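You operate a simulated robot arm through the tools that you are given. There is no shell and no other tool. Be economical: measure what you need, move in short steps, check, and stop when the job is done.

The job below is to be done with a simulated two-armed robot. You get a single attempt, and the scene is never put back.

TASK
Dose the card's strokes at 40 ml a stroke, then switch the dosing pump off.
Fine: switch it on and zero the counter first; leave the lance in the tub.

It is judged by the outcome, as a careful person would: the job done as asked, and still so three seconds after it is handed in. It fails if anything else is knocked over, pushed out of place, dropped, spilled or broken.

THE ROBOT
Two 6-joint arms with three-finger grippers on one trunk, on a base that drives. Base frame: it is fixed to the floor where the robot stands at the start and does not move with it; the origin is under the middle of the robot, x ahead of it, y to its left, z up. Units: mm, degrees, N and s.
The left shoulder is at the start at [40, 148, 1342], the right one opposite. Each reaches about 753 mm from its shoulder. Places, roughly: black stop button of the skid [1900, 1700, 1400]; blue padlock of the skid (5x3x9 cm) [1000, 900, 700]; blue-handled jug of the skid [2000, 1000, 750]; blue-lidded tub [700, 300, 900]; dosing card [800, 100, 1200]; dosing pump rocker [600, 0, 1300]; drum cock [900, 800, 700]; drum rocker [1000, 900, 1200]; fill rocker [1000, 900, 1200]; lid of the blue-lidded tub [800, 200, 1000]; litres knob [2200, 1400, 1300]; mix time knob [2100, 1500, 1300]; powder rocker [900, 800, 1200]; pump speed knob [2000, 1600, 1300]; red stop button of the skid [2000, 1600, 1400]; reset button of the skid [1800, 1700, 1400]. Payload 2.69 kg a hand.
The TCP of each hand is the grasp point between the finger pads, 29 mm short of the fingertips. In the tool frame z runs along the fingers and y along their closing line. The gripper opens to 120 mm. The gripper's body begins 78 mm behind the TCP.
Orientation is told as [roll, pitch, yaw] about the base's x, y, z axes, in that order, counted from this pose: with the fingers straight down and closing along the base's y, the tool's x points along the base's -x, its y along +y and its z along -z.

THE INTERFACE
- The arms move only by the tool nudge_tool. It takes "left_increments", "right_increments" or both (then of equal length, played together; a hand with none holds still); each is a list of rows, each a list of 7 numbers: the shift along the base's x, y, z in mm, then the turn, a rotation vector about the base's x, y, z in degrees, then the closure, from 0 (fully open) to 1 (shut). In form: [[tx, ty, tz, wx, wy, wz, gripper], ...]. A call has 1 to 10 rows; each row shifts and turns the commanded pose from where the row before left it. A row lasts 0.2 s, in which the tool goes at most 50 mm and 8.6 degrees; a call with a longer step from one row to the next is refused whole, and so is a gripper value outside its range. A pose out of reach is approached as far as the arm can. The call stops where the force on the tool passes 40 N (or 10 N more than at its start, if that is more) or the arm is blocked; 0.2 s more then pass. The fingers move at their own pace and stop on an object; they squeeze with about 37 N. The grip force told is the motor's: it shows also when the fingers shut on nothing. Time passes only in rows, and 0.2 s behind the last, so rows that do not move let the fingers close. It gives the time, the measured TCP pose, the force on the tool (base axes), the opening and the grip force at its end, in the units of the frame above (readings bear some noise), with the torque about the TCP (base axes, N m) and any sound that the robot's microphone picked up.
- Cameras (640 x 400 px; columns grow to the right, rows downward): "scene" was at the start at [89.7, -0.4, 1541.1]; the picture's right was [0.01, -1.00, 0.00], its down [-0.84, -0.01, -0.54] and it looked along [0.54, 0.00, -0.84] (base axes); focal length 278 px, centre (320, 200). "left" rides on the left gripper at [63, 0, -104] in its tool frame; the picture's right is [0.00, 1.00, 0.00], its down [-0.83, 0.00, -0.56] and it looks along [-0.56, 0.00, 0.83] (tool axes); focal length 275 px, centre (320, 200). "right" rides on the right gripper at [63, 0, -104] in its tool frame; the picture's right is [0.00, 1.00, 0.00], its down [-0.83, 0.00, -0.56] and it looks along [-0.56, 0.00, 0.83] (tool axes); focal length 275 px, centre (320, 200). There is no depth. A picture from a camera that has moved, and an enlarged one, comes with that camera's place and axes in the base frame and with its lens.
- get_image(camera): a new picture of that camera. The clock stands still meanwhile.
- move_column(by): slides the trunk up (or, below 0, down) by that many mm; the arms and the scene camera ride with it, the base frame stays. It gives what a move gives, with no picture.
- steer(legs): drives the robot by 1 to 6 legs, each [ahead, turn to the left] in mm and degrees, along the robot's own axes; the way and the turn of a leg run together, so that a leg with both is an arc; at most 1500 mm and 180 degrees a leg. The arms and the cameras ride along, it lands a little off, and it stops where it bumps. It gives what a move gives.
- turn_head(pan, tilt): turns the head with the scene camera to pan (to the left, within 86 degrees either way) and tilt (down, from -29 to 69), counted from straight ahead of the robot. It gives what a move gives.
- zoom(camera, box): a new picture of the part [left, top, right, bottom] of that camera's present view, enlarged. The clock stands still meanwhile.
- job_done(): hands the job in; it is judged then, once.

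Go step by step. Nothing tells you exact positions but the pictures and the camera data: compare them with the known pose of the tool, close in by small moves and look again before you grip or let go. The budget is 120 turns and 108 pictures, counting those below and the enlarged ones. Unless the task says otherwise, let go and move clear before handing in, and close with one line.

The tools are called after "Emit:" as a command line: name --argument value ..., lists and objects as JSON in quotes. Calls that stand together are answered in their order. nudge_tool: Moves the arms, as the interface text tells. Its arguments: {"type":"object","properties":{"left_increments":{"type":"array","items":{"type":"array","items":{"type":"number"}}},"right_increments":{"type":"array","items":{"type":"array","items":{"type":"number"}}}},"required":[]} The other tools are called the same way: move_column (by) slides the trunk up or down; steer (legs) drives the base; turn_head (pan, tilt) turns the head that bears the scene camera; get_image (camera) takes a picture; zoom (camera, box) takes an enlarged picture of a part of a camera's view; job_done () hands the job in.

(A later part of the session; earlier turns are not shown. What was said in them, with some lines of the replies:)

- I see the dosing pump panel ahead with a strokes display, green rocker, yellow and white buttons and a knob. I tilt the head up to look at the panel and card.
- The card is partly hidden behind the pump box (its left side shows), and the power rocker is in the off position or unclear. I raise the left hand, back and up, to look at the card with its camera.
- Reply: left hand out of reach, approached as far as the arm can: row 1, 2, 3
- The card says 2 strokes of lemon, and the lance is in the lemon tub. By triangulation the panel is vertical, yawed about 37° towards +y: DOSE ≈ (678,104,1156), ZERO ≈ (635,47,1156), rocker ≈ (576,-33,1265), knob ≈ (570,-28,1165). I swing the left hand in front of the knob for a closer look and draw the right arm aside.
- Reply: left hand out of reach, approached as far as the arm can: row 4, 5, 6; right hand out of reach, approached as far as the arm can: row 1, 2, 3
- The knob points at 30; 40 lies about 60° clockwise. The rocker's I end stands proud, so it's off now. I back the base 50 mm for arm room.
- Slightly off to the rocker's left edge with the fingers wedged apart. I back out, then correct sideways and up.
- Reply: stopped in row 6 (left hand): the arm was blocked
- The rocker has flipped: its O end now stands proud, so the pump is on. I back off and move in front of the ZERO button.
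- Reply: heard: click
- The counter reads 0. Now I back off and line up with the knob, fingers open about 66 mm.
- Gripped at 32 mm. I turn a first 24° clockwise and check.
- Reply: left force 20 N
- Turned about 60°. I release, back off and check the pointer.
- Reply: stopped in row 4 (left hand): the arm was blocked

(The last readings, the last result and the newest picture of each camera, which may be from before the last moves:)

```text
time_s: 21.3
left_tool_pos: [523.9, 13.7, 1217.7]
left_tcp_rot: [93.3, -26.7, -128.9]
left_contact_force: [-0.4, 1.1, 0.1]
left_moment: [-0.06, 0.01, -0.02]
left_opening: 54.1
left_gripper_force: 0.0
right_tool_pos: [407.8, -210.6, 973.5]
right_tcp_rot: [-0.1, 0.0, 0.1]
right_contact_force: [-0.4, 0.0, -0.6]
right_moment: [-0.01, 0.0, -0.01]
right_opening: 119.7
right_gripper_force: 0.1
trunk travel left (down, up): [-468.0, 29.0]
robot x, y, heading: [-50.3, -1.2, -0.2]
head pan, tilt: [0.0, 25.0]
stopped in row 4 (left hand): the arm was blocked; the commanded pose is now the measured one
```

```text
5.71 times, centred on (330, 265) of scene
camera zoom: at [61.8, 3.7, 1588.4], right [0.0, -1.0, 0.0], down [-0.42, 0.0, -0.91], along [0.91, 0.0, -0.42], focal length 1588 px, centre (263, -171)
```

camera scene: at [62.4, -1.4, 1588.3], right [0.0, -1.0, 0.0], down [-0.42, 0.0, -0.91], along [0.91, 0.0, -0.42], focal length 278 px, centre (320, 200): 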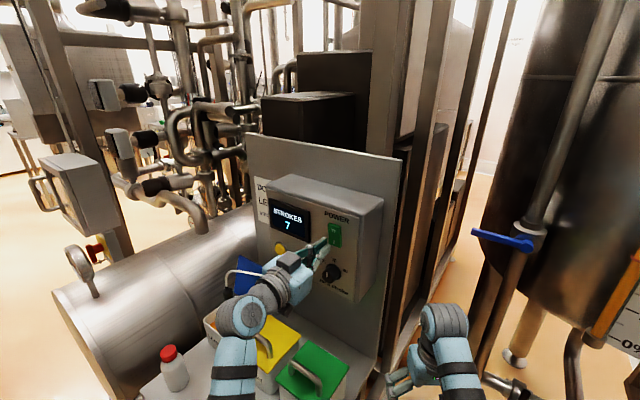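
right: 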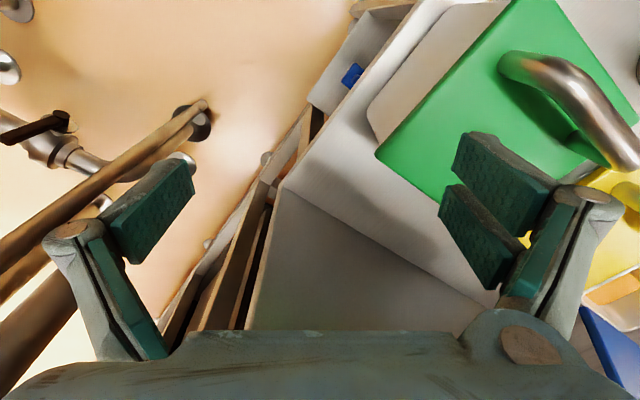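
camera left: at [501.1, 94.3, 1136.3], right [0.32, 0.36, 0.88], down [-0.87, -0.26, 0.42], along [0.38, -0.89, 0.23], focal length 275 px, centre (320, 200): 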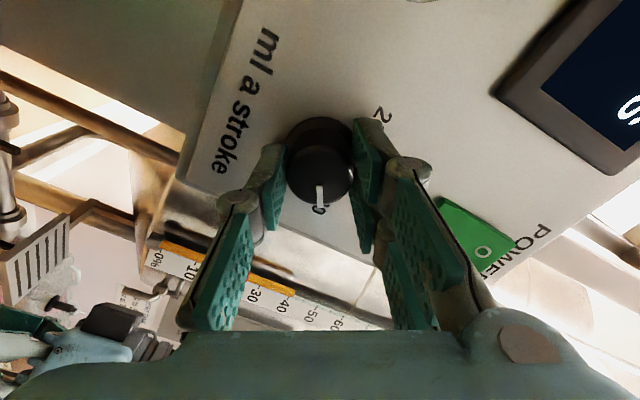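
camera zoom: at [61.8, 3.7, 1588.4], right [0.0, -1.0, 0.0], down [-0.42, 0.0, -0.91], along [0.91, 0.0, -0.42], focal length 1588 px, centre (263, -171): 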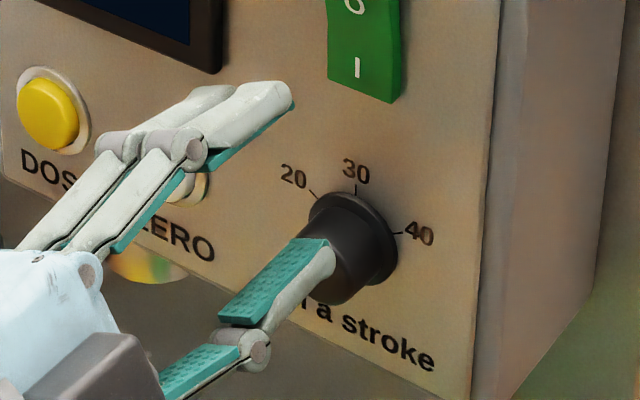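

The hand jumped on retreat and the knob may have been dragged. I drive back a bit more for arm room before untwisting.

Emit:
steer --legs '[[-60, 0]]'

Emit:
zoom --camera "scene" --box '[280, 220, 380, 290]'

Emit:
get_image --camera "left"

```text
time_s: 22.3
left_tool_pos: [475.4, 7.1, 1212.3]
left_tcp_rot: [92.5, -27.0, -128.6]
left_contact_force: [1.4, 0.2, -0.6]
left_moment: [0.0, -0.03, -0.03]
left_opening: 53.8
left_gripper_force: 0.2
right_tool_pos: [357.1, -213.9, 967.6]
right_tcp_rot: [0.1, 0.6, 0.0]
right_contact_force: [0.8, -0.3, 0.2]
right_moment: [0.0, 0.13, -0.02]
right_opening: 119.9
right_gripper_force: 0.1
trunk travel left (down, up): [-468.0, 29.0]
robot x, y, heading: [-109.4, -4.6, 0.0]
head pan, tilt: [0.0, 25.0]
```

```text
5.71 times, centred on (330, 255) of scene
camera zoom: at [17.2, -2.7, 1587.1], right [0.0, -1.0, 0.0], down [-0.43, 0.0, -0.9], along [0.9, 0.0, -0.43], focal length 1588 px, centre (263, -114)
```

zoom: 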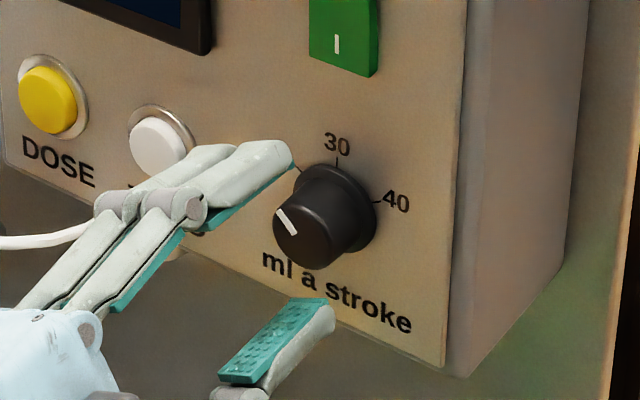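

```text
67 pictures are left
camera left: at [428.5, 114.7, 1178.9], right [0.25, 0.38, 0.89], down [-0.9, -0.24, 0.35], along [0.35, -0.89, 0.28], focal length 275 px, centre (320, 200)
```

left: 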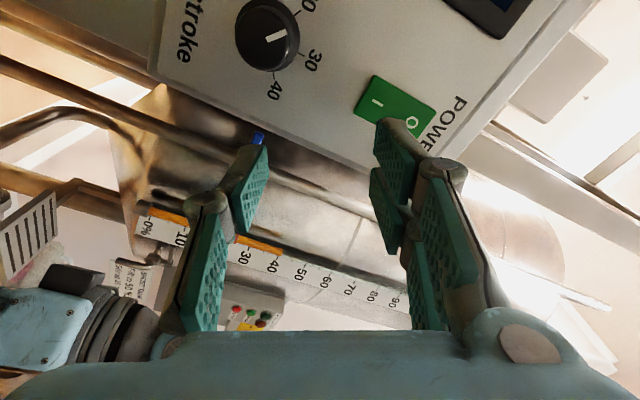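

Emit:
nudge_tool --left_increments '[[0, 0, 0, -6.3, 4.74, 0, 0.45], [0, 0, 0, -6.3, 4.74, 0, 0.45], [0, 0, 0, -6.3, 4.74, 0, 0.45], [0, 0, 0, -6.3, 4.74, 0, 0.45], [0, 0, -10, -6.3, 4.74, 0, 0.45], [0, 0, -10, -6.3, 4.74, 0, 0.45], [0, 0, -15, -6.3, 4.74, 0, 0.45], [0, 0, -15, -6.3, 4.74, 0, 0.45], [9, 8, 0, 0, 0, 0, 0.45]]'

Emit:
get_image --camera "left"

Emit:
zoom --camera "scene" --box '[260, 190, 380, 300]'

```text
time_s: 24.3
left_tool_pos: [473.9, 17.0, 1167.2]
left_tcp_rot: [177.1, -88.2, 148.2]
left_contact_force: [-0.2, -0.1, -0.3]
left_moment: [0.0, -0.03, 0.0]
left_opening: 65.9
left_gripper_force: 0.1
right_tool_pos: [348.8, -214.0, 972.5]
right_tcp_rot: [-0.1, 0.0, -0.1]
right_contact_force: [0.2, -0.4, 0.2]
right_moment: [0.01, -0.02, -0.02]
right_opening: 120.2
right_gripper_force: 0.1
trunk travel left (down, up): [-468.0, 29.0]
robot x, y, heading: [-109.1, -3.0, -0.1]
head pan, tilt: [0.0, 25.0]
```

```text
66 pictures are left
camera left: at [391.3, 75.1, 1101.8], right [0.57, 0.82, 0.01], down [-0.48, 0.33, 0.81], along [0.67, -0.47, 0.58], focal length 275 px, centre (320, 200)
```

left: 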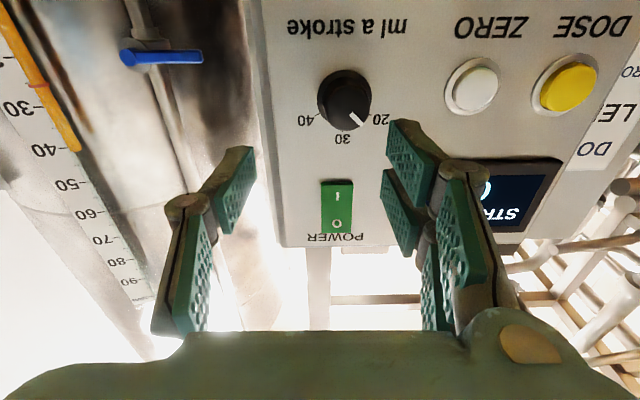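

```text
3.64 times, centred on (320, 245) of scene
camera zoom: at [3.3, -0.9, 1588.3], right [0.0, -1.0, 0.0], down [-0.42, 0.0, -0.91], along [0.91, 0.0, -0.42], focal length 1010 px, centre (320, 36)
```

zoom: 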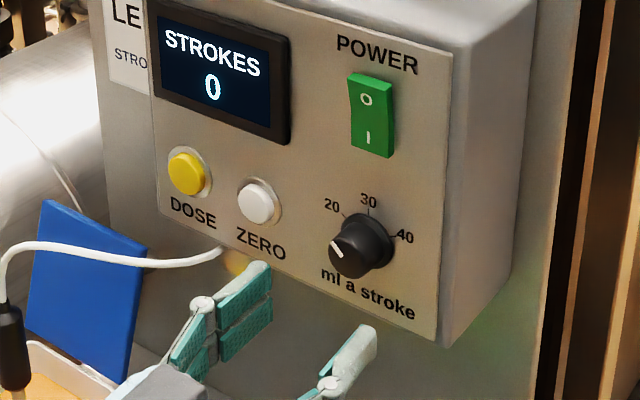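

Emit:
nudge_tool --left_increments '[[9, 0, -1, -5.5, 6, -2, 0.45], [9, -1, -1, -6.4, 4.8, 0, 0.45], [8, -1, -1, -6.4, 4.8, 0, 0.45], [8, -1, -1, -6.4, 4.8, 0, 0.45], [8, -1, -1, -6.4, 4.8, 0, 0.45], [0, 0, 0, 0, 0, 0, 0.45]]'

Emit:
get_image --camera "left"

```text
time_s: 25.7
left_tool_pos: [516.8, 14.0, 1162.9]
left_tcp_rot: [-90.0, -50.0, 53.4]
left_contact_force: [0.0, -0.4, 0.0]
left_moment: [0.02, 0.0, -0.05]
left_opening: 66.1
left_gripper_force: 0.2
right_tool_pos: [349.0, -212.4, 972.5]
right_tcp_rot: [0.0, 0.1, 0.0]
right_contact_force: [0.7, -0.3, 0.1]
right_moment: [0.02, 0.0, 0.02]
right_opening: 119.7
right_gripper_force: 0.2
trunk travel left (down, up): [-468.0, 29.0]
robot x, y, heading: [-108.0, 0.8, -0.1]
head pan, tilt: [0.0, 25.0]
```

```text
64 pictures are left
camera left: at [409.2, 42.9, 1113.5], right [0.46, 0.62, -0.64], down [-0.13, 0.76, 0.64], along [0.88, -0.21, 0.43], focal length 275 px, centre (320, 200)
```

left: 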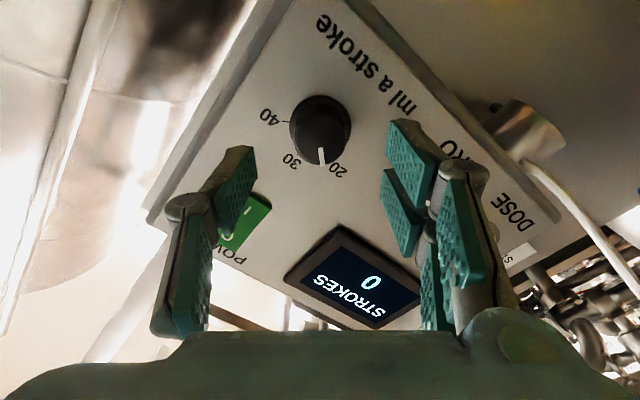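

Emit:
nudge_tool --left_increments '[[14, -10.5, 0, 0, 0, 0, 0.45], [12, -9, 0, 0, 0, 0, 0.45], [8, -6, 0, 0, 0, 0, 0.55], [0, 0, 0, 0, 0, 0, 0.6]]'

Emit:
get_image --camera "left"

```text
time_s: 26.7
left_tool_pos: [550.0, -12.6, 1161.6]
left_tcp_rot: [-90.0, -50.2, 53.3]
left_contact_force: [0.1, -0.1, 0.5]
left_moment: [-0.01, 0.0, -0.02]
left_opening: 47.8
left_gripper_force: 0.1
right_tool_pos: [349.2, -212.9, 972.5]
right_tcp_rot: [-0.1, 0.0, 0.0]
right_contact_force: [0.4, -0.9, 0.2]
right_moment: [-0.01, -0.03, -0.02]
right_opening: 119.8
right_gripper_force: 0.1
trunk travel left (down, up): [-468.0, 29.0]
robot x, y, heading: [-111.1, -0.7, -0.3]
head pan, tilt: [0.0, 25.0]
```

```text
63 pictures are left
camera left: at [443.1, 16.9, 1113.3], right [0.46, 0.62, -0.64], down [-0.13, 0.76, 0.64], along [0.88, -0.21, 0.43], focal length 275 px, centre (320, 200)
```

left: 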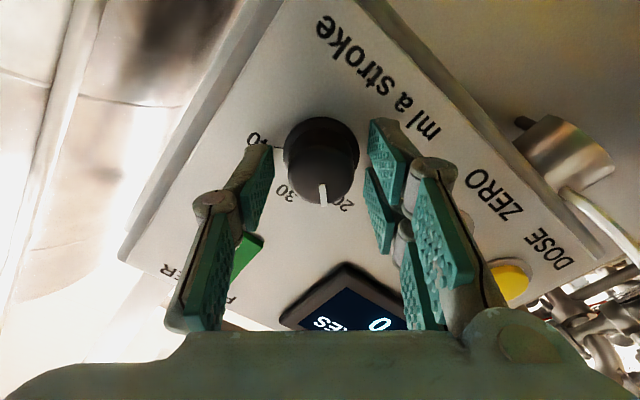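

Emit:
nudge_tool --left_increments '[[0, 0, 0, 0, 0, 0, 0.8], [0, 0, 0, 0, 0, 0, 1], [0, 0, 0, 6.4, -4.8, 0, 1], [0, 0, 0, 6.4, -4.8, 0, 1], [0, 0, 0, 6.4, -4.8, 0, 1], [0, 0, 0, 6.4, -4.8, 0, 1], [0, 0, 0, 6.4, -4.8, 0, 1], [0, 0, 0, 6.4, -4.8, 0, 1]]'

Emit:
get_image --camera "left"

```text
time_s: 28.5
left_tool_pos: [550.5, -11.0, 1161.1]
left_tcp_rot: [90.9, -81.7, -127.6]
left_contact_force: [5.0, 0.9, 3.2]
left_moment: [0.33, 0.51, 0.36]
left_opening: 31.8
left_gripper_force: 44.9
right_tool_pos: [350.3, -212.3, 972.7]
right_tcp_rot: [0.1, 0.0, 0.0]
right_contact_force: [-0.2, 0.1, 0.2]
right_moment: [-0.04, 0.02, 0.02]
right_opening: 120.0
right_gripper_force: 0.0
trunk travel left (down, up): [-468.0, 29.0]
robot x, y, heading: [-107.3, -1.4, -0.3]
head pan, tilt: [0.0, 25.0]
```

```text
62 pictures are left
camera left: at [473.1, 56.9, 1098.6], right [0.59, 0.79, 0.15], down [-0.52, 0.23, 0.82], along [0.62, -0.56, 0.55], focal length 275 px, centre (320, 200)
```

left: 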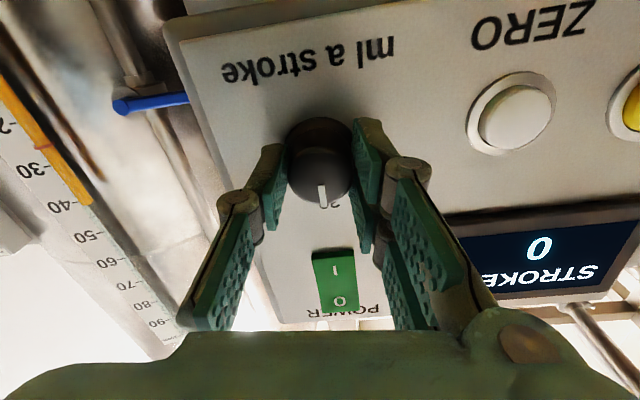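

Emit:
nudge_tool --left_increments '[[0, 0, 0, 6.4, -4.8, 0, 1], [0, 0, 0, 6.4, -4.8, 0, 1], [0, 0, 0, 6.4, -4.8, 0, 1], [0, 0, 0, 6.4, -4.8, 0, 1], [0, 0, 0, 6.4, -4.8, 0, 1], [0, 0, 0, 6.4, -4.8, 0, 1], [0, 0, 0, 3.2, -2.4, 0, 1], [0, 0, 0, 0, 0, 0, 1]]'

Emit:
get_image --camera "left"

Emit:
zoom --camera "scene" --box '[280, 210, 380, 290]'

```text
time_s: 30.3
left_tool_pos: [552.0, -11.0, 1160.8]
left_tcp_rot: [90.3, -29.8, -127.0]
left_contact_force: [6.7, 2.0, 4.3]
left_moment: [0.08, 0.11, 0.6]
left_opening: 31.8
left_gripper_force: 45.0
right_tool_pos: [349.3, -212.6, 971.8]
right_tcp_rot: [0.0, 0.0, 0.0]
right_contact_force: [0.4, 0.0, -1.1]
right_moment: [0.04, 0.02, -0.02]
right_opening: 120.1
right_gripper_force: 0.1
trunk travel left (down, up): [-468.0, 29.0]
robot x, y, heading: [-109.3, 2.8, -0.1]
head pan, tilt: [0.0, 25.0]
```

```text
61 pictures are left
camera left: at [501.0, 94.2, 1129.7], right [0.29, 0.4, 0.87], down [-0.88, -0.24, 0.41], along [0.37, -0.89, 0.28], focal length 275 px, centre (320, 200)
```

left: 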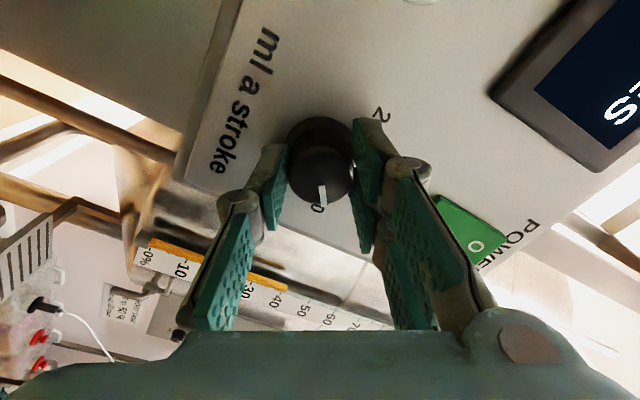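

```text
5.00 times, centred on (330, 250) of scene
camera zoom: at [4.4, -0.2, 1588.2], right [0.0, -1.0, 0.0], down [-0.42, 0.0, -0.91], along [0.91, 0.0, -0.42], focal length 1389 px, centre (270, -50)
```

zoom: 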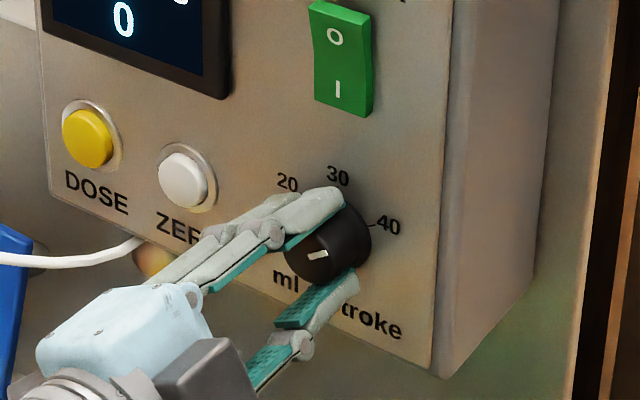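

Emit:
nudge_tool --left_increments '[[0, 0, 0, 0, 0, 0, 0.45], [0, 0, 0, 0, 0, 0, 0.45]]'

Emit:
get_image --camera "left"

```text
time_s: 30.9
left_tool_pos: [550.2, -11.8, 1161.5]
left_tcp_rot: [90.2, -29.8, -127.1]
left_contact_force: [0.4, 0.4, 0.0]
left_moment: [0.01, 0.0, -0.01]
left_opening: 65.9
left_gripper_force: 0.0
right_tool_pos: [349.4, -213.7, 973.2]
right_tcp_rot: [0.1, 0.0, 0.1]
right_contact_force: [-0.1, 0.1, 0.5]
right_moment: [0.0, 0.0, 0.03]
right_opening: 120.0
right_gripper_force: 0.1
trunk travel left (down, up): [-468.0, 29.0]
robot x, y, heading: [-109.1, 0.9, 0.1]
head pan, tilt: [0.0, 25.0]
```

```text
59 pictures are left
camera left: at [500.0, 93.4, 1129.7], right [0.29, 0.4, 0.87], down [-0.88, -0.24, 0.41], along [0.37, -0.89, 0.28], focal length 275 px, centre (320, 200)
```

left: 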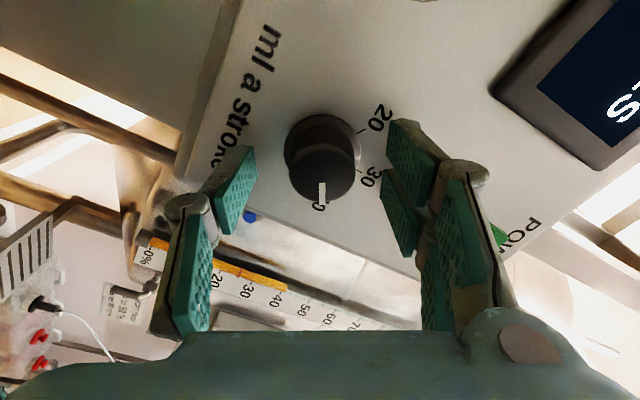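

Released cleanly, with clearance on both sides. I retreat in small steps.

Emit:
nudge_tool --left_increments '[[-8, 6, 0, 0, 0, 0, 0.45], [-8, 6, 0, 0, 0, 0, 0.45]]'

```text
time_s: 31.5
left_tool_pos: [534.3, 1.4, 1163.4]
left_tcp_rot: [90.3, -29.8, -127.0]
left_contact_force: [0.3, -0.8, 0.7]
left_moment: [0.0, -0.05, 0.03]
left_opening: 66.1
left_gripper_force: 0.1
right_tool_pos: [349.0, -213.9, 972.5]
right_tcp_rot: [0.0, 0.0, 0.0]
right_contact_force: [0.0, -0.1, -0.2]
right_moment: [0.01, -0.01, -0.03]
right_opening: 119.9
right_gripper_force: 0.1
trunk travel left (down, up): [-468.0, 29.0]
robot x, y, heading: [-110.9, -1.8, 0.1]
head pan, tilt: [0.0, 25.0]
```

Emit:
nudge_tool --left_increments '[[-12, 9, 0, 0, 0, 0, 0.45], [-12, 9, 0, 0, 0, 0, 0.45], [-8, 6, 0, 0, 0, 0, 0.45]]'

Emit:
get_image --camera "left"

Emit:
zoom --camera "scene" --box '[280, 210, 380, 290]'

```text
time_s: 32.3
left_tool_pos: [500.6, 22.8, 1162.0]
left_tcp_rot: [90.2, -29.8, -127.0]
left_contact_force: [0.4, 0.3, 0.1]
left_moment: [0.02, -0.01, -0.03]
left_opening: 66.0
left_gripper_force: 0.1
right_tool_pos: [348.5, -213.7, 972.7]
right_tcp_rot: [-0.1, -0.1, 0.0]
right_contact_force: [0.0, -1.4, -1.0]
right_moment: [-0.02, 0.0, -0.02]
right_opening: 120.3
right_gripper_force: 0.0
trunk travel left (down, up): [-468.0, 29.0]
robot x, y, heading: [-110.4, -0.2, -0.0]
head pan, tilt: [0.0, 25.0]
```

```text
58 pictures are left
camera left: at [451.1, 129.1, 1130.0], right [0.29, 0.4, 0.87], down [-0.88, -0.24, 0.41], along [0.37, -0.89, 0.28], focal length 275 px, centre (320, 200)
```

left: 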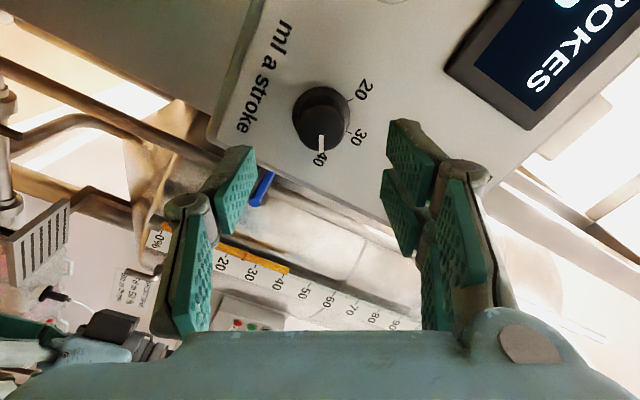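

```text
5.00 times, centred on (330, 250) of scene
camera zoom: at [2.7, -0.9, 1588.3], right [0.0, -1.0, 0.0], down [-0.42, 0.0, -0.91], along [0.91, 0.0, -0.42], focal length 1389 px, centre (270, -50)
```

zoom: 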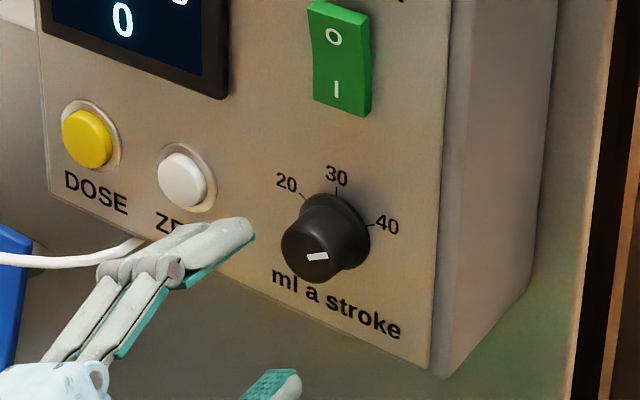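

The knob is at 40. Now I unwind the wrist, close the fingers and move sideways towards DOSE.

Emit:
nudge_tool --left_increments '[[-4, 3, 0, -6, 4.5, 0, 0.45], [0, 0, 0, -6, 4.5, 0, 0.6], [8, 14, -1, -6, 4.5, 0, 1], [12, 19, -1, -6, 4.5, 0, 1], [13, 19, -1, -6, 4.5, 0, 1], [13, 19, -1, -6, 4.5, 0, 1], [13, 19, -1, -6, 4.5, 0, 1], [13, 19, -1, -6, 4.5, 0, 1], [0, 0, 0, 0, 0, 0, 1]]'

Emit:
steer --legs '[[50, 0]]'

Emit:
get_image --camera "left"

Emit:
zoom --camera "scene" --box '[240, 180, 380, 300]'

```text
time_s: 34.3
left_tool_pos: [568.2, 135.5, 1155.1]
left_tcp_rot: [134.8, -89.7, -171.5]
left_contact_force: [-0.2, -0.1, -0.5]
left_moment: [-0.04, -0.01, 0.01]
left_opening: 0.0
left_gripper_force: 28.9
right_tool_pos: [349.1, -214.1, 972.2]
right_tcp_rot: [0.1, -0.1, 0.0]
right_contact_force: [0.6, -0.5, 0.3]
right_moment: [-0.02, 0.0, -0.01]
right_opening: 119.8
right_gripper_force: 0.1
trunk travel left (down, up): [-468.0, 29.0]
robot x, y, heading: [-108.7, -1.5, -0.2]
head pan, tilt: [0.0, 25.0]
```

```text
time_s: 35.2
left_tool_pos: [606.9, 137.1, 1159.8]
left_tcp_rot: [136.8, -89.2, -173.2]
left_contact_force: [-0.2, -1.1, -0.3]
left_moment: [-0.03, 0.01, -0.04]
left_opening: 0.0
left_gripper_force: 28.7
right_tool_pos: [390.5, -213.3, 977.4]
right_tcp_rot: [0.0, -0.5, 0.0]
right_contact_force: [0.0, -0.3, 0.3]
right_moment: [-0.01, 0.01, 0.0]
right_opening: 120.1
right_gripper_force: 0.1
trunk travel left (down, up): [-468.0, 29.0]
robot x, y, heading: [-64.4, -3.5, -0.1]
head pan, tilt: [0.0, 25.0]
```

```text
56 pictures are left
camera left: at [525.9, 198.1, 1096.5], right [0.6, 0.8, 0.01], down [-0.46, 0.33, 0.83], along [0.66, -0.5, 0.56], focal length 275 px, centre (320, 200)
```

left: 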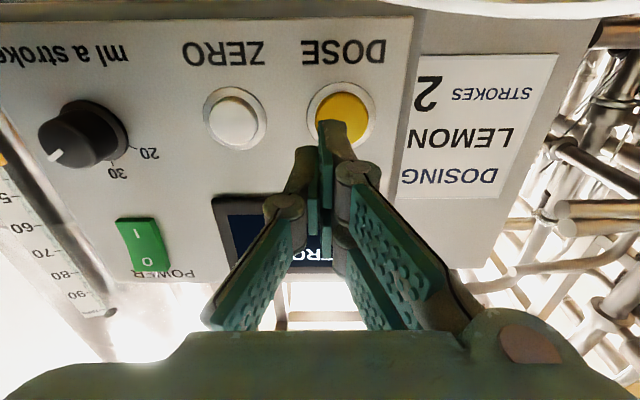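

```text
3.33 times, centred on (310, 240) of scene
camera zoom: at [41.7, -0.7, 1589.0], right [0.0, -1.0, 0.0], down [-0.42, 0.0, -0.91], along [0.91, 0.0, -0.42], focal length 926 px, centre (353, 67)
```

zoom: 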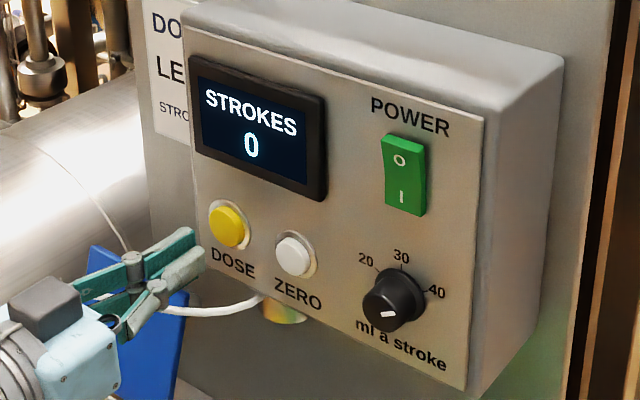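

Emit:
nudge_tool --left_increments '[[8.4, 11.2, -7, 0, 0, 0, 1], [16, -12, 0, 0, 0, 0, 1], [8, -6, 0, 0, 0, 0, 1], [0, 0, 0, 0, 0, 0, 1]]'

Emit:
get_image --camera "left"

```text
time_s: 36.2
left_tool_pos: [648.1, 129.9, 1147.8]
left_tcp_rot: [130.8, -89.6, -167.5]
left_contact_force: [0.6, 0.2, -0.6]
left_moment: [0.02, 0.01, 0.0]
left_opening: 0.0
left_gripper_force: 28.6
right_tool_pos: [397.2, -212.6, 974.0]
right_tcp_rot: [0.0, -0.1, 0.1]
right_contact_force: [-0.2, -0.2, -0.3]
right_moment: [-0.01, 0.02, 0.0]
right_opening: 119.9
right_gripper_force: 0.0
trunk travel left (down, up): [-468.0, 29.0]
robot x, y, heading: [-62.4, -5.5, 0.2]
head pan, tilt: [0.0, 25.0]
```

```text
54 pictures are left
camera left: at [566.3, 191.1, 1084.2], right [0.6, 0.8, 0.01], down [-0.45, 0.33, 0.83], along [0.66, -0.5, 0.56], focal length 275 px, centre (320, 200)
```

left: 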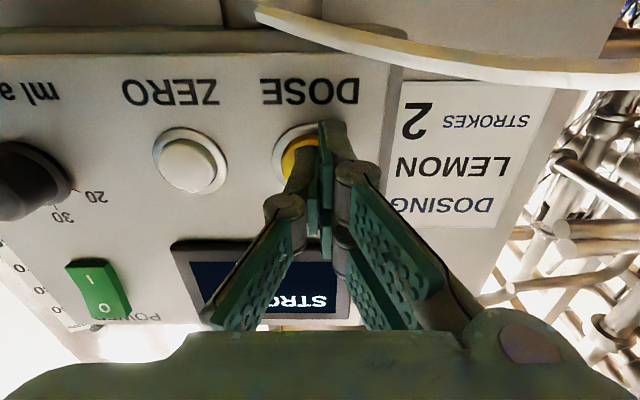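

Emit:
nudge_tool --left_increments '[[-4.2, -5.6, 2, 0, 0, 0, 1], [0, 0, 0, 0, 0, 0, 1]]'

Emit:
get_image --camera "left"

Emit:
zoom --camera "scene" --box '[200, 200, 340, 320]'

```text
time_s: 36.8
left_tool_pos: [644.7, 122.0, 1151.7]
left_tcp_rot: [132.1, -89.6, -168.7]
left_contact_force: [0.2, -0.4, 0.3]
left_moment: [0.02, -0.01, -0.02]
left_opening: 0.0
left_gripper_force: 28.3
right_tool_pos: [396.1, -213.0, 973.1]
right_tcp_rot: [0.0, -0.1, 0.1]
right_contact_force: [-0.7, -0.3, -0.1]
right_moment: [0.0, 0.01, -0.02]
right_opening: 120.1
right_gripper_force: 0.1
trunk travel left (down, up): [-468.0, 29.0]
robot x, y, heading: [-61.8, 1.4, -0.0]
head pan, tilt: [0.0, 25.0]
```

```text
53 pictures are left
camera left: at [561.0, 185.0, 1087.5], right [0.6, 0.8, 0.01], down [-0.45, 0.33, 0.83], along [0.66, -0.5, 0.56], focal length 275 px, centre (320, 200)
```

left: 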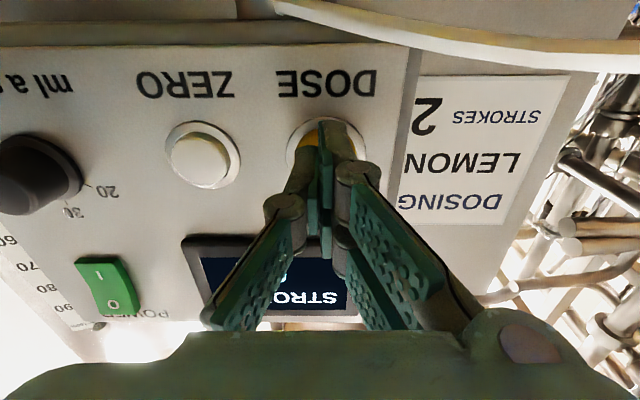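

```text
3.33 times, centred on (270, 260) of scene
camera zoom: at [52.0, -0.9, 1588.3], right [0.0, -1.0, 0.0], down [-0.42, 0.0, -0.91], along [0.91, 0.0, -0.42], focal length 926 px, centre (487, 0)
```

zoom: 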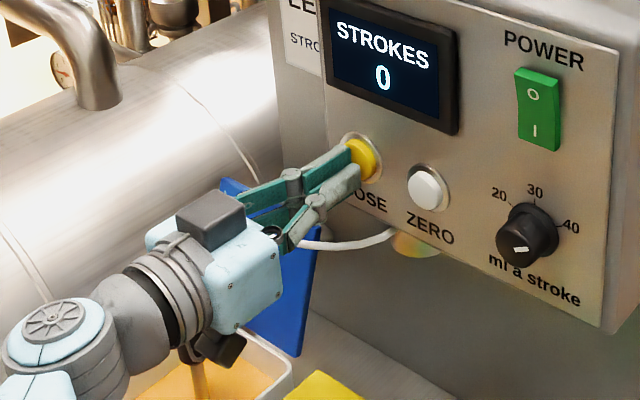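

Emit:
nudge_tool --left_increments '[[4.8, -3.6, 0, 0, 0, 0, 1], [1.6, -1.2, 0, 0, 0, 0, 1], [1.6, -1.2, 0, 0, 0, 0, 1]]'

Emit:
zoom --camera "scene" --box '[200, 200, 340, 320]'

```text
time_s: 37.6
left_tool_pos: [651.0, 119.4, 1152.8]
left_tcp_rot: [133.2, -89.5, -169.8]
left_contact_force: [-1.6, 2.5, 0.0]
left_moment: [0.01, -0.02, 0.04]
left_opening: 6.1
left_gripper_force: 29.0
right_tool_pos: [395.5, -213.1, 974.2]
right_tcp_rot: [-0.1, -0.2, 0.1]
right_contact_force: [-0.1, 0.6, 0.0]
right_moment: [0.0, 0.0, -0.01]
right_opening: 120.0
right_gripper_force: 0.1
trunk travel left (down, up): [-468.0, 29.0]
robot x, y, heading: [-60.6, -0.8, 0.0]
head pan, tilt: [0.0, 25.0]
heard: click
```

```text
3.33 times, centred on (270, 260) of scene
camera zoom: at [51.5, 0.0, 1588.3], right [0.0, -1.0, 0.0], down [-0.42, 0.0, -0.91], along [0.91, 0.0, -0.42], focal length 926 px, centre (487, 0)
```

zoom: 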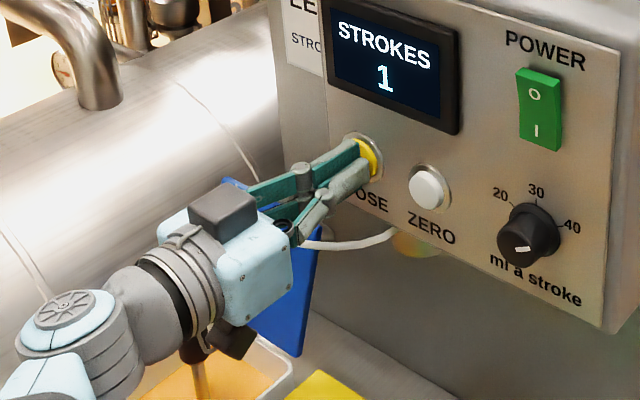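

One click, counter 1. I back off fully and let it settle.

Emit:
nudge_tool --left_increments '[[-8, 6, 0, 0, 0, 0, 1], [0, 0, 0, 0, 0, 0, 1], [0, 0, 0, 0, 0, 0, 1], [0, 0, 0, 0, 0, 0, 1], [0, 0, 0, 0, 0, 0, 1], [0, 0, 0, 0, 0, 0, 1], [0, 0, 0, 0, 0, 0, 1]]'

Emit:
zoom --camera "scene" --box '[200, 200, 340, 320]'

```text
time_s: 39.2
left_tool_pos: [642.8, 123.6, 1150.8]
left_tcp_rot: [131.7, -89.6, -168.1]
left_contact_force: [0.0, -0.8, 0.3]
left_moment: [-0.03, -0.01, -0.02]
left_opening: 0.0
left_gripper_force: 29.3
right_tool_pos: [396.4, -212.7, 973.2]
right_tcp_rot: [0.0, -0.2, 0.1]
right_contact_force: [-0.2, 0.4, 0.4]
right_moment: [0.0, 0.02, 0.01]
right_opening: 119.6
right_gripper_force: 0.0
trunk travel left (down, up): [-468.0, 29.0]
robot x, y, heading: [-61.4, 0.7, 0.3]
head pan, tilt: [0.0, 25.0]
```

```text
3.33 times, centred on (270, 260) of scene
camera zoom: at [52.3, -0.9, 1588.3], right [0.0, -1.0, 0.0], down [-0.42, 0.0, -0.91], along [0.91, 0.0, -0.42], focal length 926 px, centre (487, 0)
```

zoom: 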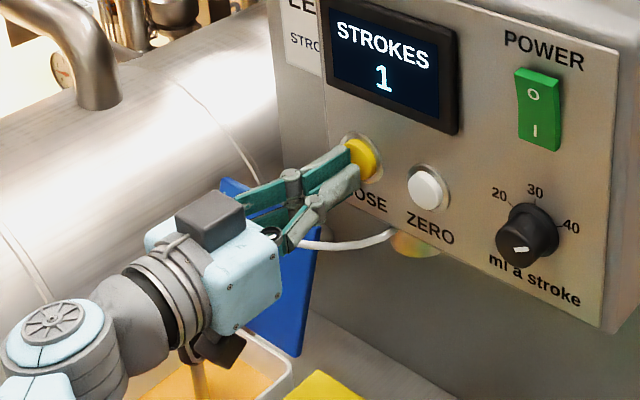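

Emit:
nudge_tool --left_increments '[[4.8, -3.6, 0, 0, 0, 0, 1], [1.6, -1.2, 0, 0, 0, 0, 1], [1.6, -1.2, 0, 0, 0, 0, 1]]'

Emit:
zoom --camera "scene" --box '[200, 200, 340, 320]'

```text
time_s: 40.0
left_tool_pos: [651.5, 118.2, 1151.8]
left_tcp_rot: [133.0, -89.6, -169.5]
left_contact_force: [-3.2, 2.4, -0.9]
left_moment: [0.03, 0.06, 0.02]
left_opening: 6.2
left_gripper_force: 28.5
right_tool_pos: [396.3, -213.0, 973.4]
right_tcp_rot: [0.0, -0.2, 0.1]
right_contact_force: [0.8, 0.2, 0.0]
right_moment: [0.01, -0.02, 0.04]
right_opening: 119.9
right_gripper_force: 0.0
trunk travel left (down, up): [-468.0, 29.0]
robot x, y, heading: [-61.9, -0.2, -0.1]
head pan, tilt: [0.0, 25.0]
heard: click
```

```text
3.33 times, centred on (270, 260) of scene
camera zoom: at [51.4, 0.1, 1588.3], right [0.0, -1.0, 0.0], down [-0.42, 0.0, -0.91], along [0.91, 0.0, -0.42], focal length 926 px, centre (487, 0)
```

zoom: 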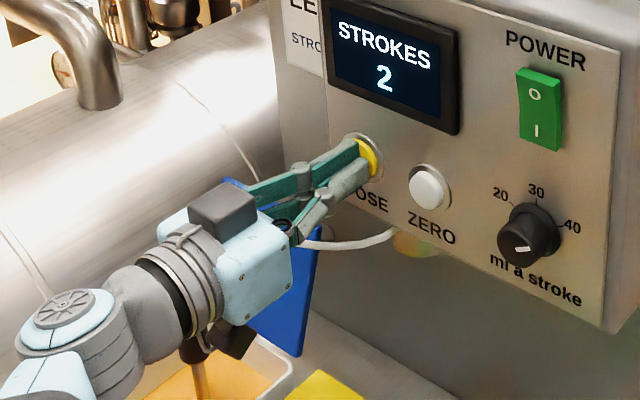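

The counter reads 2. I retreat and wait, then drive back for arm room before switching off.

Emit:
nudge_tool --left_increments '[[-8, 6, 0, 0, 0, 0, 1], [-24, 18, 0, 0, 0, 0, 1], [-16, 12, 20, 0, 0, 0, 1], [0, 0, 20, 0, 0, 0, 1], [0, 0, 20, 0, 0, 0, 1]]'

Emit:
steer --legs '[[-50, 0]]'

```text
time_s: 41.2
left_tool_pos: [604.5, 154.4, 1209.9]
left_tcp_rot: [121.7, -89.7, -158.4]
left_contact_force: [-0.3, -0.2, 0.2]
left_moment: [0.03, -0.02, -0.03]
left_opening: 0.2
left_gripper_force: 28.8
right_tool_pos: [395.9, -212.8, 973.2]
right_tcp_rot: [0.1, -0.2, 0.2]
right_contact_force: [0.0, -0.2, 0.0]
right_moment: [0.0, 0.02, -0.02]
right_opening: 120.1
right_gripper_force: 0.0
trunk travel left (down, up): [-468.0, 29.0]
robot x, y, heading: [-61.0, -0.3, -0.1]
head pan, tilt: [0.0, 25.0]
```

```text
time_s: 42.1
left_tool_pos: [565.3, 154.5, 1203.8]
left_tcp_rot: [6.2, -89.9, -42.8]
left_contact_force: [1.1, -0.2, -0.1]
left_moment: [-0.04, -0.09, -0.06]
left_opening: 0.0
left_gripper_force: 28.1
right_tool_pos: [355.4, -211.8, 970.7]
right_tcp_rot: [-0.1, 0.2, 0.0]
right_contact_force: [0.8, 0.1, -1.8]
right_moment: [-0.01, 0.09, 0.0]
right_opening: 119.8
right_gripper_force: 0.1
trunk travel left (down, up): [-468.0, 29.0]
robot x, y, heading: [-111.2, -5.0, 0.0]
head pan, tilt: [0.0, 25.0]
```

Emit:
nudge_tool --left_increments '[[-7.6, -29, 15, 0, 0, 0, 1], [-7.6, -29, 15, 0, 0, 0, 1], [-7.6, -29, 15, 0, 0, 0, 1], [-7.6, -29, 15, 0, 0, 0, 1], [-7.6, -30, 15, 0, 0, 0, 1], [0, 0, 0, 0, 0, 0, 1]]'

Emit:
get_image --camera "left"

Emit:
zoom --camera "scene" --box '[240, 180, 380, 300]'

```text
time_s: 43.5
left_tool_pos: [517.6, 8.0, 1285.1]
left_tcp_rot: [127.3, -89.6, -164.0]
left_contact_force: [-0.1, -0.3, 0.7]
left_moment: [-0.01, -0.02, -0.03]
left_opening: 0.0
left_gripper_force: 28.7
right_tool_pos: [348.4, -212.6, 973.3]
right_tcp_rot: [0.0, -0.1, 0.1]
right_contact_force: [-0.1, -0.6, -0.5]
right_moment: [-0.02, 0.02, 0.04]
right_opening: 119.7
right_gripper_force: 0.1
trunk travel left (down, up): [-468.0, 29.0]
robot x, y, heading: [-105.6, 1.9, -0.1]
head pan, tilt: [0.0, 25.0]
```

```text
48 pictures are left
camera left: at [435.8, 69.1, 1222.4], right [0.6, 0.8, 0.01], down [-0.45, 0.33, 0.83], along [0.66, -0.5, 0.56], focal length 275 px, centre (320, 200)
```

left: 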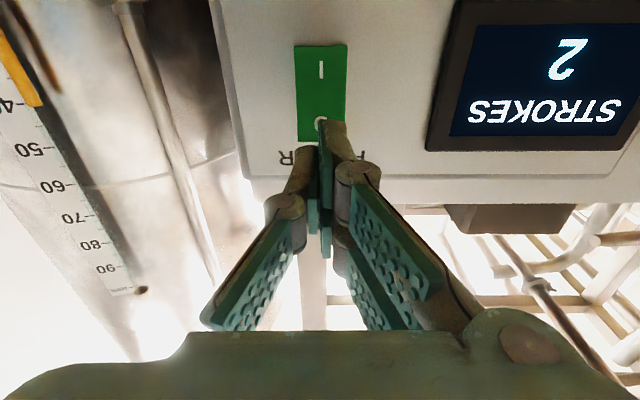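

```text
3.33 times, centred on (310, 240) of scene
camera zoom: at [4.5, -0.7, 1588.2], right [0.0, -1.0, 0.0], down [-0.42, 0.0, -0.91], along [0.91, 0.0, -0.42], focal length 926 px, centre (353, 67)
```

zoom: 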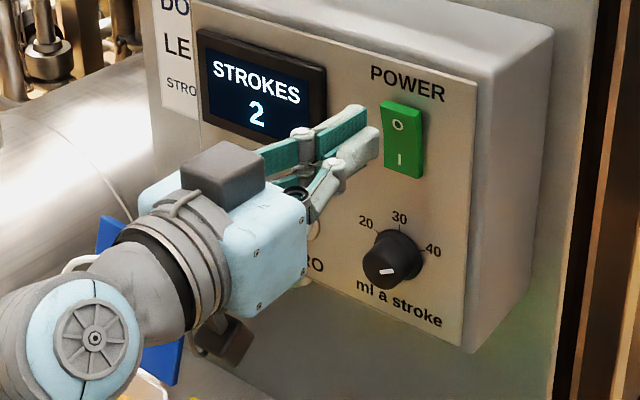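

Emit:
nudge_tool --left_increments '[[16, -12, -1, 0, 0, 0, 1], [9.6, -7.2, 0, 0, 0, 0, 1], [2.4, -1.8, 0, 0, 0, 0, 1], [1.6, -1.2, 0, 0, 0, 0, 1]]'

Emit:
zoom --camera "scene" --box '[260, 180, 380, 280]'

```text
time_s: 44.5
left_tool_pos: [547.8, -13.0, 1283.2]
left_tcp_rot: [130.4, -89.7, -166.9]
left_contact_force: [-1.2, 0.5, 0.0]
left_moment: [-0.01, -0.03, 0.03]
left_opening: 0.1
left_gripper_force: 28.1
right_tool_pos: [347.6, -212.6, 974.9]
right_tcp_rot: [0.0, -0.3, 0.1]
right_contact_force: [0.2, 0.1, 0.0]
right_moment: [-0.01, 0.0, -0.03]
right_opening: 119.9
right_gripper_force: 0.0
trunk travel left (down, up): [-468.0, 29.0]
robot x, y, heading: [-110.0, -1.8, 0.2]
head pan, tilt: [0.0, 25.0]
```

```text
4.00 times, centred on (320, 230) of scene
camera zoom: at [3.2, -1.0, 1588.3], right [0.0, -1.0, 0.0], down [-0.42, 0.0, -0.91], along [0.91, 0.0, -0.42], focal length 1111 px, centre (320, 80)
```

zoom: 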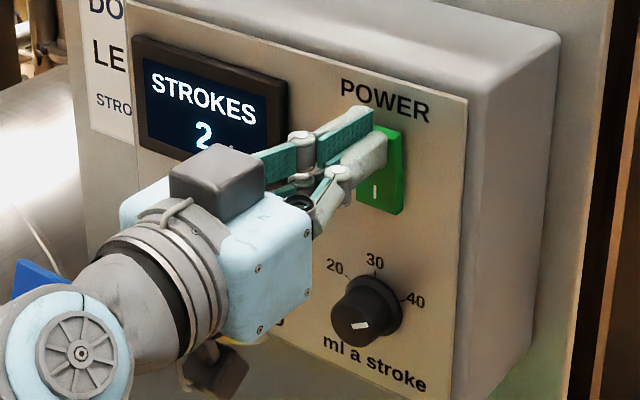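

Emit:
nudge_tool --left_increments '[[2.4, -1.8, 0, 0, 0, 0, 1], [1.6, -1.2, 0, 0, 0, 0, 1]]'

Emit:
zoom --camera "scene" --box '[260, 180, 380, 280]'

```text
time_s: 45.1
left_tool_pos: [549.7, -15.9, 1286.0]
left_tcp_rot: [136.5, -89.5, -173.1]
left_contact_force: [-6.2, 2.6, 0.5]
left_moment: [0.07, 0.14, 0.03]
left_opening: 0.1
left_gripper_force: 28.0
right_tool_pos: [346.4, -212.6, 974.2]
right_tcp_rot: [0.0, -0.2, 0.1]
right_contact_force: [0.2, 0.7, 0.0]
right_moment: [0.02, -0.01, 0.02]
right_opening: 119.8
right_gripper_force: 0.0
trunk travel left (down, up): [-468.0, 29.0]
robot x, y, heading: [-108.5, -2.5, -0.0]
head pan, tilt: [0.0, 25.0]
```

```text
4.00 times, centred on (320, 230) of scene
camera zoom: at [1.0, 0.1, 1588.5], right [0.0, -1.0, 0.0], down [-0.42, 0.0, -0.91], along [0.91, 0.0, -0.42], focal length 1111 px, centre (320, 80)
```

zoom: 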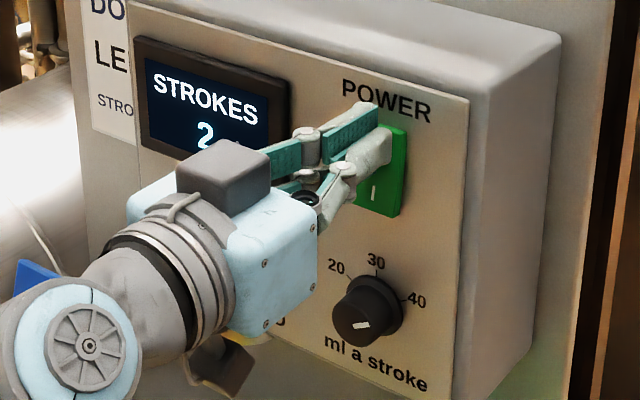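

Emit:
nudge_tool --left_increments '[[1.6, -1.2, 0, 0, 0, 0, 1], [1.6, -1.2, 0, 0, 0, 0, 1], [1.6, -1.2, 0, 0, 0, 0, 1]]'

Emit:
zoom --camera "scene" --box '[260, 180, 380, 280]'

```text
time_s: 45.9
left_tool_pos: [549.8, -14.8, 1287.5]
left_tcp_rot: [143.7, -89.5, 179.6]
left_contact_force: [-20.7, 10.4, -5.9]
left_moment: [0.31, 0.6, -0.01]
left_opening: 0.3
left_gripper_force: 28.2
right_tool_pos: [344.3, -209.1, 976.7]
right_tcp_rot: [-0.1, -0.4, 0.2]
right_contact_force: [-0.6, -0.1, -0.4]
right_moment: [0.01, 0.01, 0.02]
right_opening: 120.2
right_gripper_force: 0.0
trunk travel left (down, up): [-468.0, 29.0]
robot x, y, heading: [-108.6, -0.9, 0.3]
head pan, tilt: [0.0, 25.0]
```

```text
4.00 times, centred on (320, 230) of scene
camera zoom: at [-3.3, 3.5, 1588.7], right [0.0, -1.0, 0.0], down [-0.42, 0.0, -0.91], along [0.91, 0.0, -0.42], focal length 1111 px, centre (320, 80)
```

zoom: 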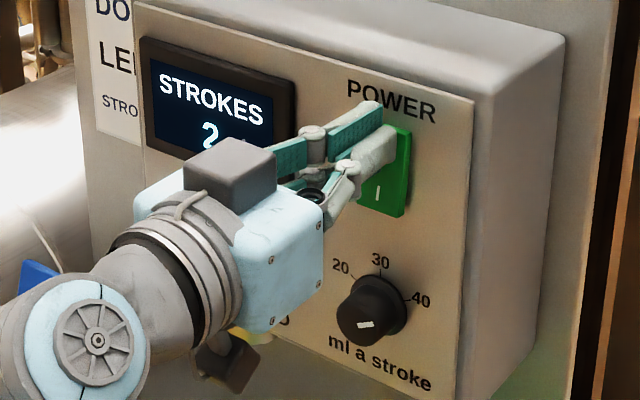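

Force is 23 N, so the rocker has bottomed. I back off and look.

Emit:
nudge_tool --left_increments '[[-8, 6, 0, 0, 0, 0, 1], [-12, 9, -5, 0, 0, 0, 1], [-16, 20, -10, 0, 0, 0, 1], [0, 30, 0, 0, 0, 0, 1]]'

Emit:
zoom --camera "scene" --box '[280, 180, 380, 280]'

Emit:
get_image --camera "left"

```text
time_s: 46.9
left_tool_pos: [521.5, 45.2, 1269.3]
left_tcp_rot: [130.7, -89.6, -167.3]
left_contact_force: [-0.6, 1.1, -0.8]
left_moment: [0.0, 0.01, -0.02]
left_opening: 0.2
left_gripper_force: 27.9
right_tool_pos: [348.2, -212.4, 973.1]
right_tcp_rot: [0.0, -0.1, 0.1]
right_contact_force: [0.5, -0.8, 0.6]
right_moment: [0.0, -0.01, 0.01]
right_opening: 120.1
right_gripper_force: 0.0
trunk travel left (down, up): [-468.0, 29.0]
robot x, y, heading: [-106.7, -2.3, 0.3]
head pan, tilt: [0.0, 25.0]
```

```text
4.00 times, centred on (330, 230) of scene
camera zoom: at [4.4, 0.3, 1588.2], right [0.0, -1.0, 0.0], down [-0.42, 0.0, -0.91], along [0.91, 0.0, -0.42], focal length 1111 px, centre (280, 80)
```

zoom: 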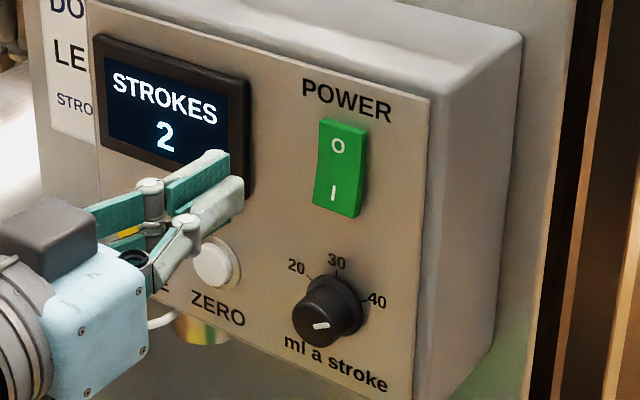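

```text
42 pictures are left
camera left: at [438.9, 106.6, 1205.7], right [0.6, 0.8, 0.01], down [-0.45, 0.33, 0.83], along [0.66, -0.5, 0.56], focal length 275 px, centre (320, 200)
```

left: 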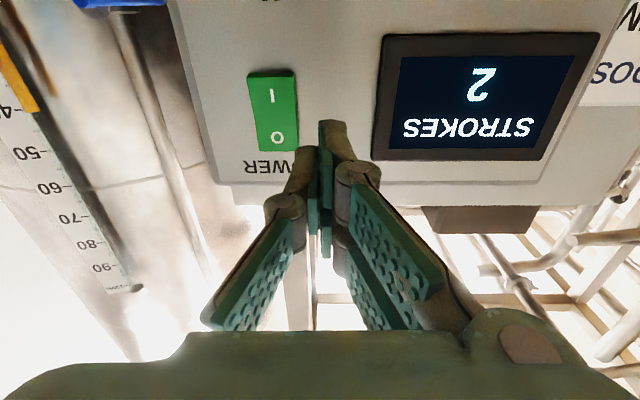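

The rocker is back in its original off shape (I end proud) and the counter is 2. I move the hand clear and do a last check of the tub, lance and rocker.

Emit:
nudge_tool --left_increments '[[-10, 30, 0, 0, 0, 0, 1], [-10, 30, 0, 0, 0, 0, 1], [-10, 30, 0, 0, 0, 0, 0.5], [-10, 30, 0, 0, 0, 0, 0.5]]'

Emit:
turn_head --pan 0 --tilt 40

Emit:
get_image --camera "scene"

Emit:
zoom --camera "scene" --box '[270, 90, 390, 210]'

```text
time_s: 47.9
left_tool_pos: [479.1, 165.9, 1267.9]
left_tcp_rot: [139.1, -89.5, -175.8]
left_contact_force: [-0.2, 1.1, 0.5]
left_moment: [0.01, 0.02, 0.01]
left_opening: 60.2
left_gripper_force: 0.1
right_tool_pos: [346.4, -211.3, 973.4]
right_tcp_rot: [0.0, -0.2, 0.0]
right_contact_force: [-0.5, 0.4, -0.4]
right_moment: [0.0, 0.0, -0.05]
right_opening: 119.8
right_gripper_force: 0.1
trunk travel left (down, up): [-468.0, 29.0]
robot x, y, heading: [-112.5, 0.9, -0.1]
head pan, tilt: [0.0, 25.0]
```

```text
time_s: 48.7
left_tool_pos: [480.0, 165.0, 1268.4]
left_tcp_rot: [130.4, -89.6, -167.1]
left_contact_force: [-0.2, -0.9, 0.4]
left_moment: [-0.01, -0.02, 0.01]
left_opening: 59.7
left_gripper_force: 0.0
right_tool_pos: [347.6, -211.3, 972.9]
right_tcp_rot: [0.2, -0.3, 0.1]
right_contact_force: [0.5, 1.3, -0.3]
right_moment: [0.02, 0.0, 0.02]
right_opening: 120.0
right_gripper_force: 0.0
trunk travel left (down, up): [-468.0, 29.0]
robot x, y, heading: [-108.4, -0.2, 0.1]
head pan, tilt: [0.0, 40.0]
```

```text
41 pictures are left
camera scene: at [-3.9, -0.4, 1565.0], right [0.0, -1.0, 0.0], down [-0.64, 0.0, -0.77], along [0.77, 0.0, -0.64], focal length 278 px, centre (320, 200)
```

scene: 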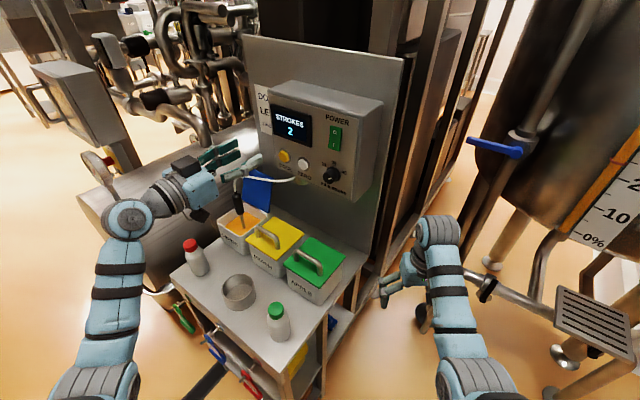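

```text
3.33 times, centred on (330, 150) of scene
camera zoom: at [-3.9, -0.4, 1565.0], right [0.0, -1.0, 0.0], down [-0.64, 0.0, -0.77], along [0.77, 0.0, -0.64], focal length 926 px, centre (287, 367)
```

zoom: 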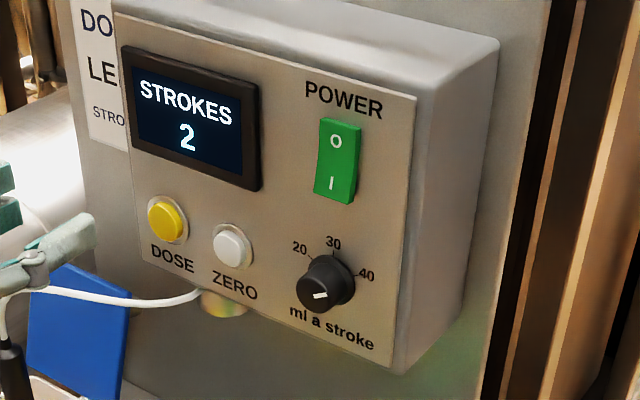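

The rocker is off, the counter shows 2, the knob is at 40, the lance is still in the lemon tub, and nothing looks disturbed. I hand it in.

Emit:
job_done

```text
The job is handed in.
```

The card's 2 strokes of lemon are dosed at 40 ml each. I switched the pump on and zeroed the counter first, then switched it off after dosing, and left the lance in the lemon tub.
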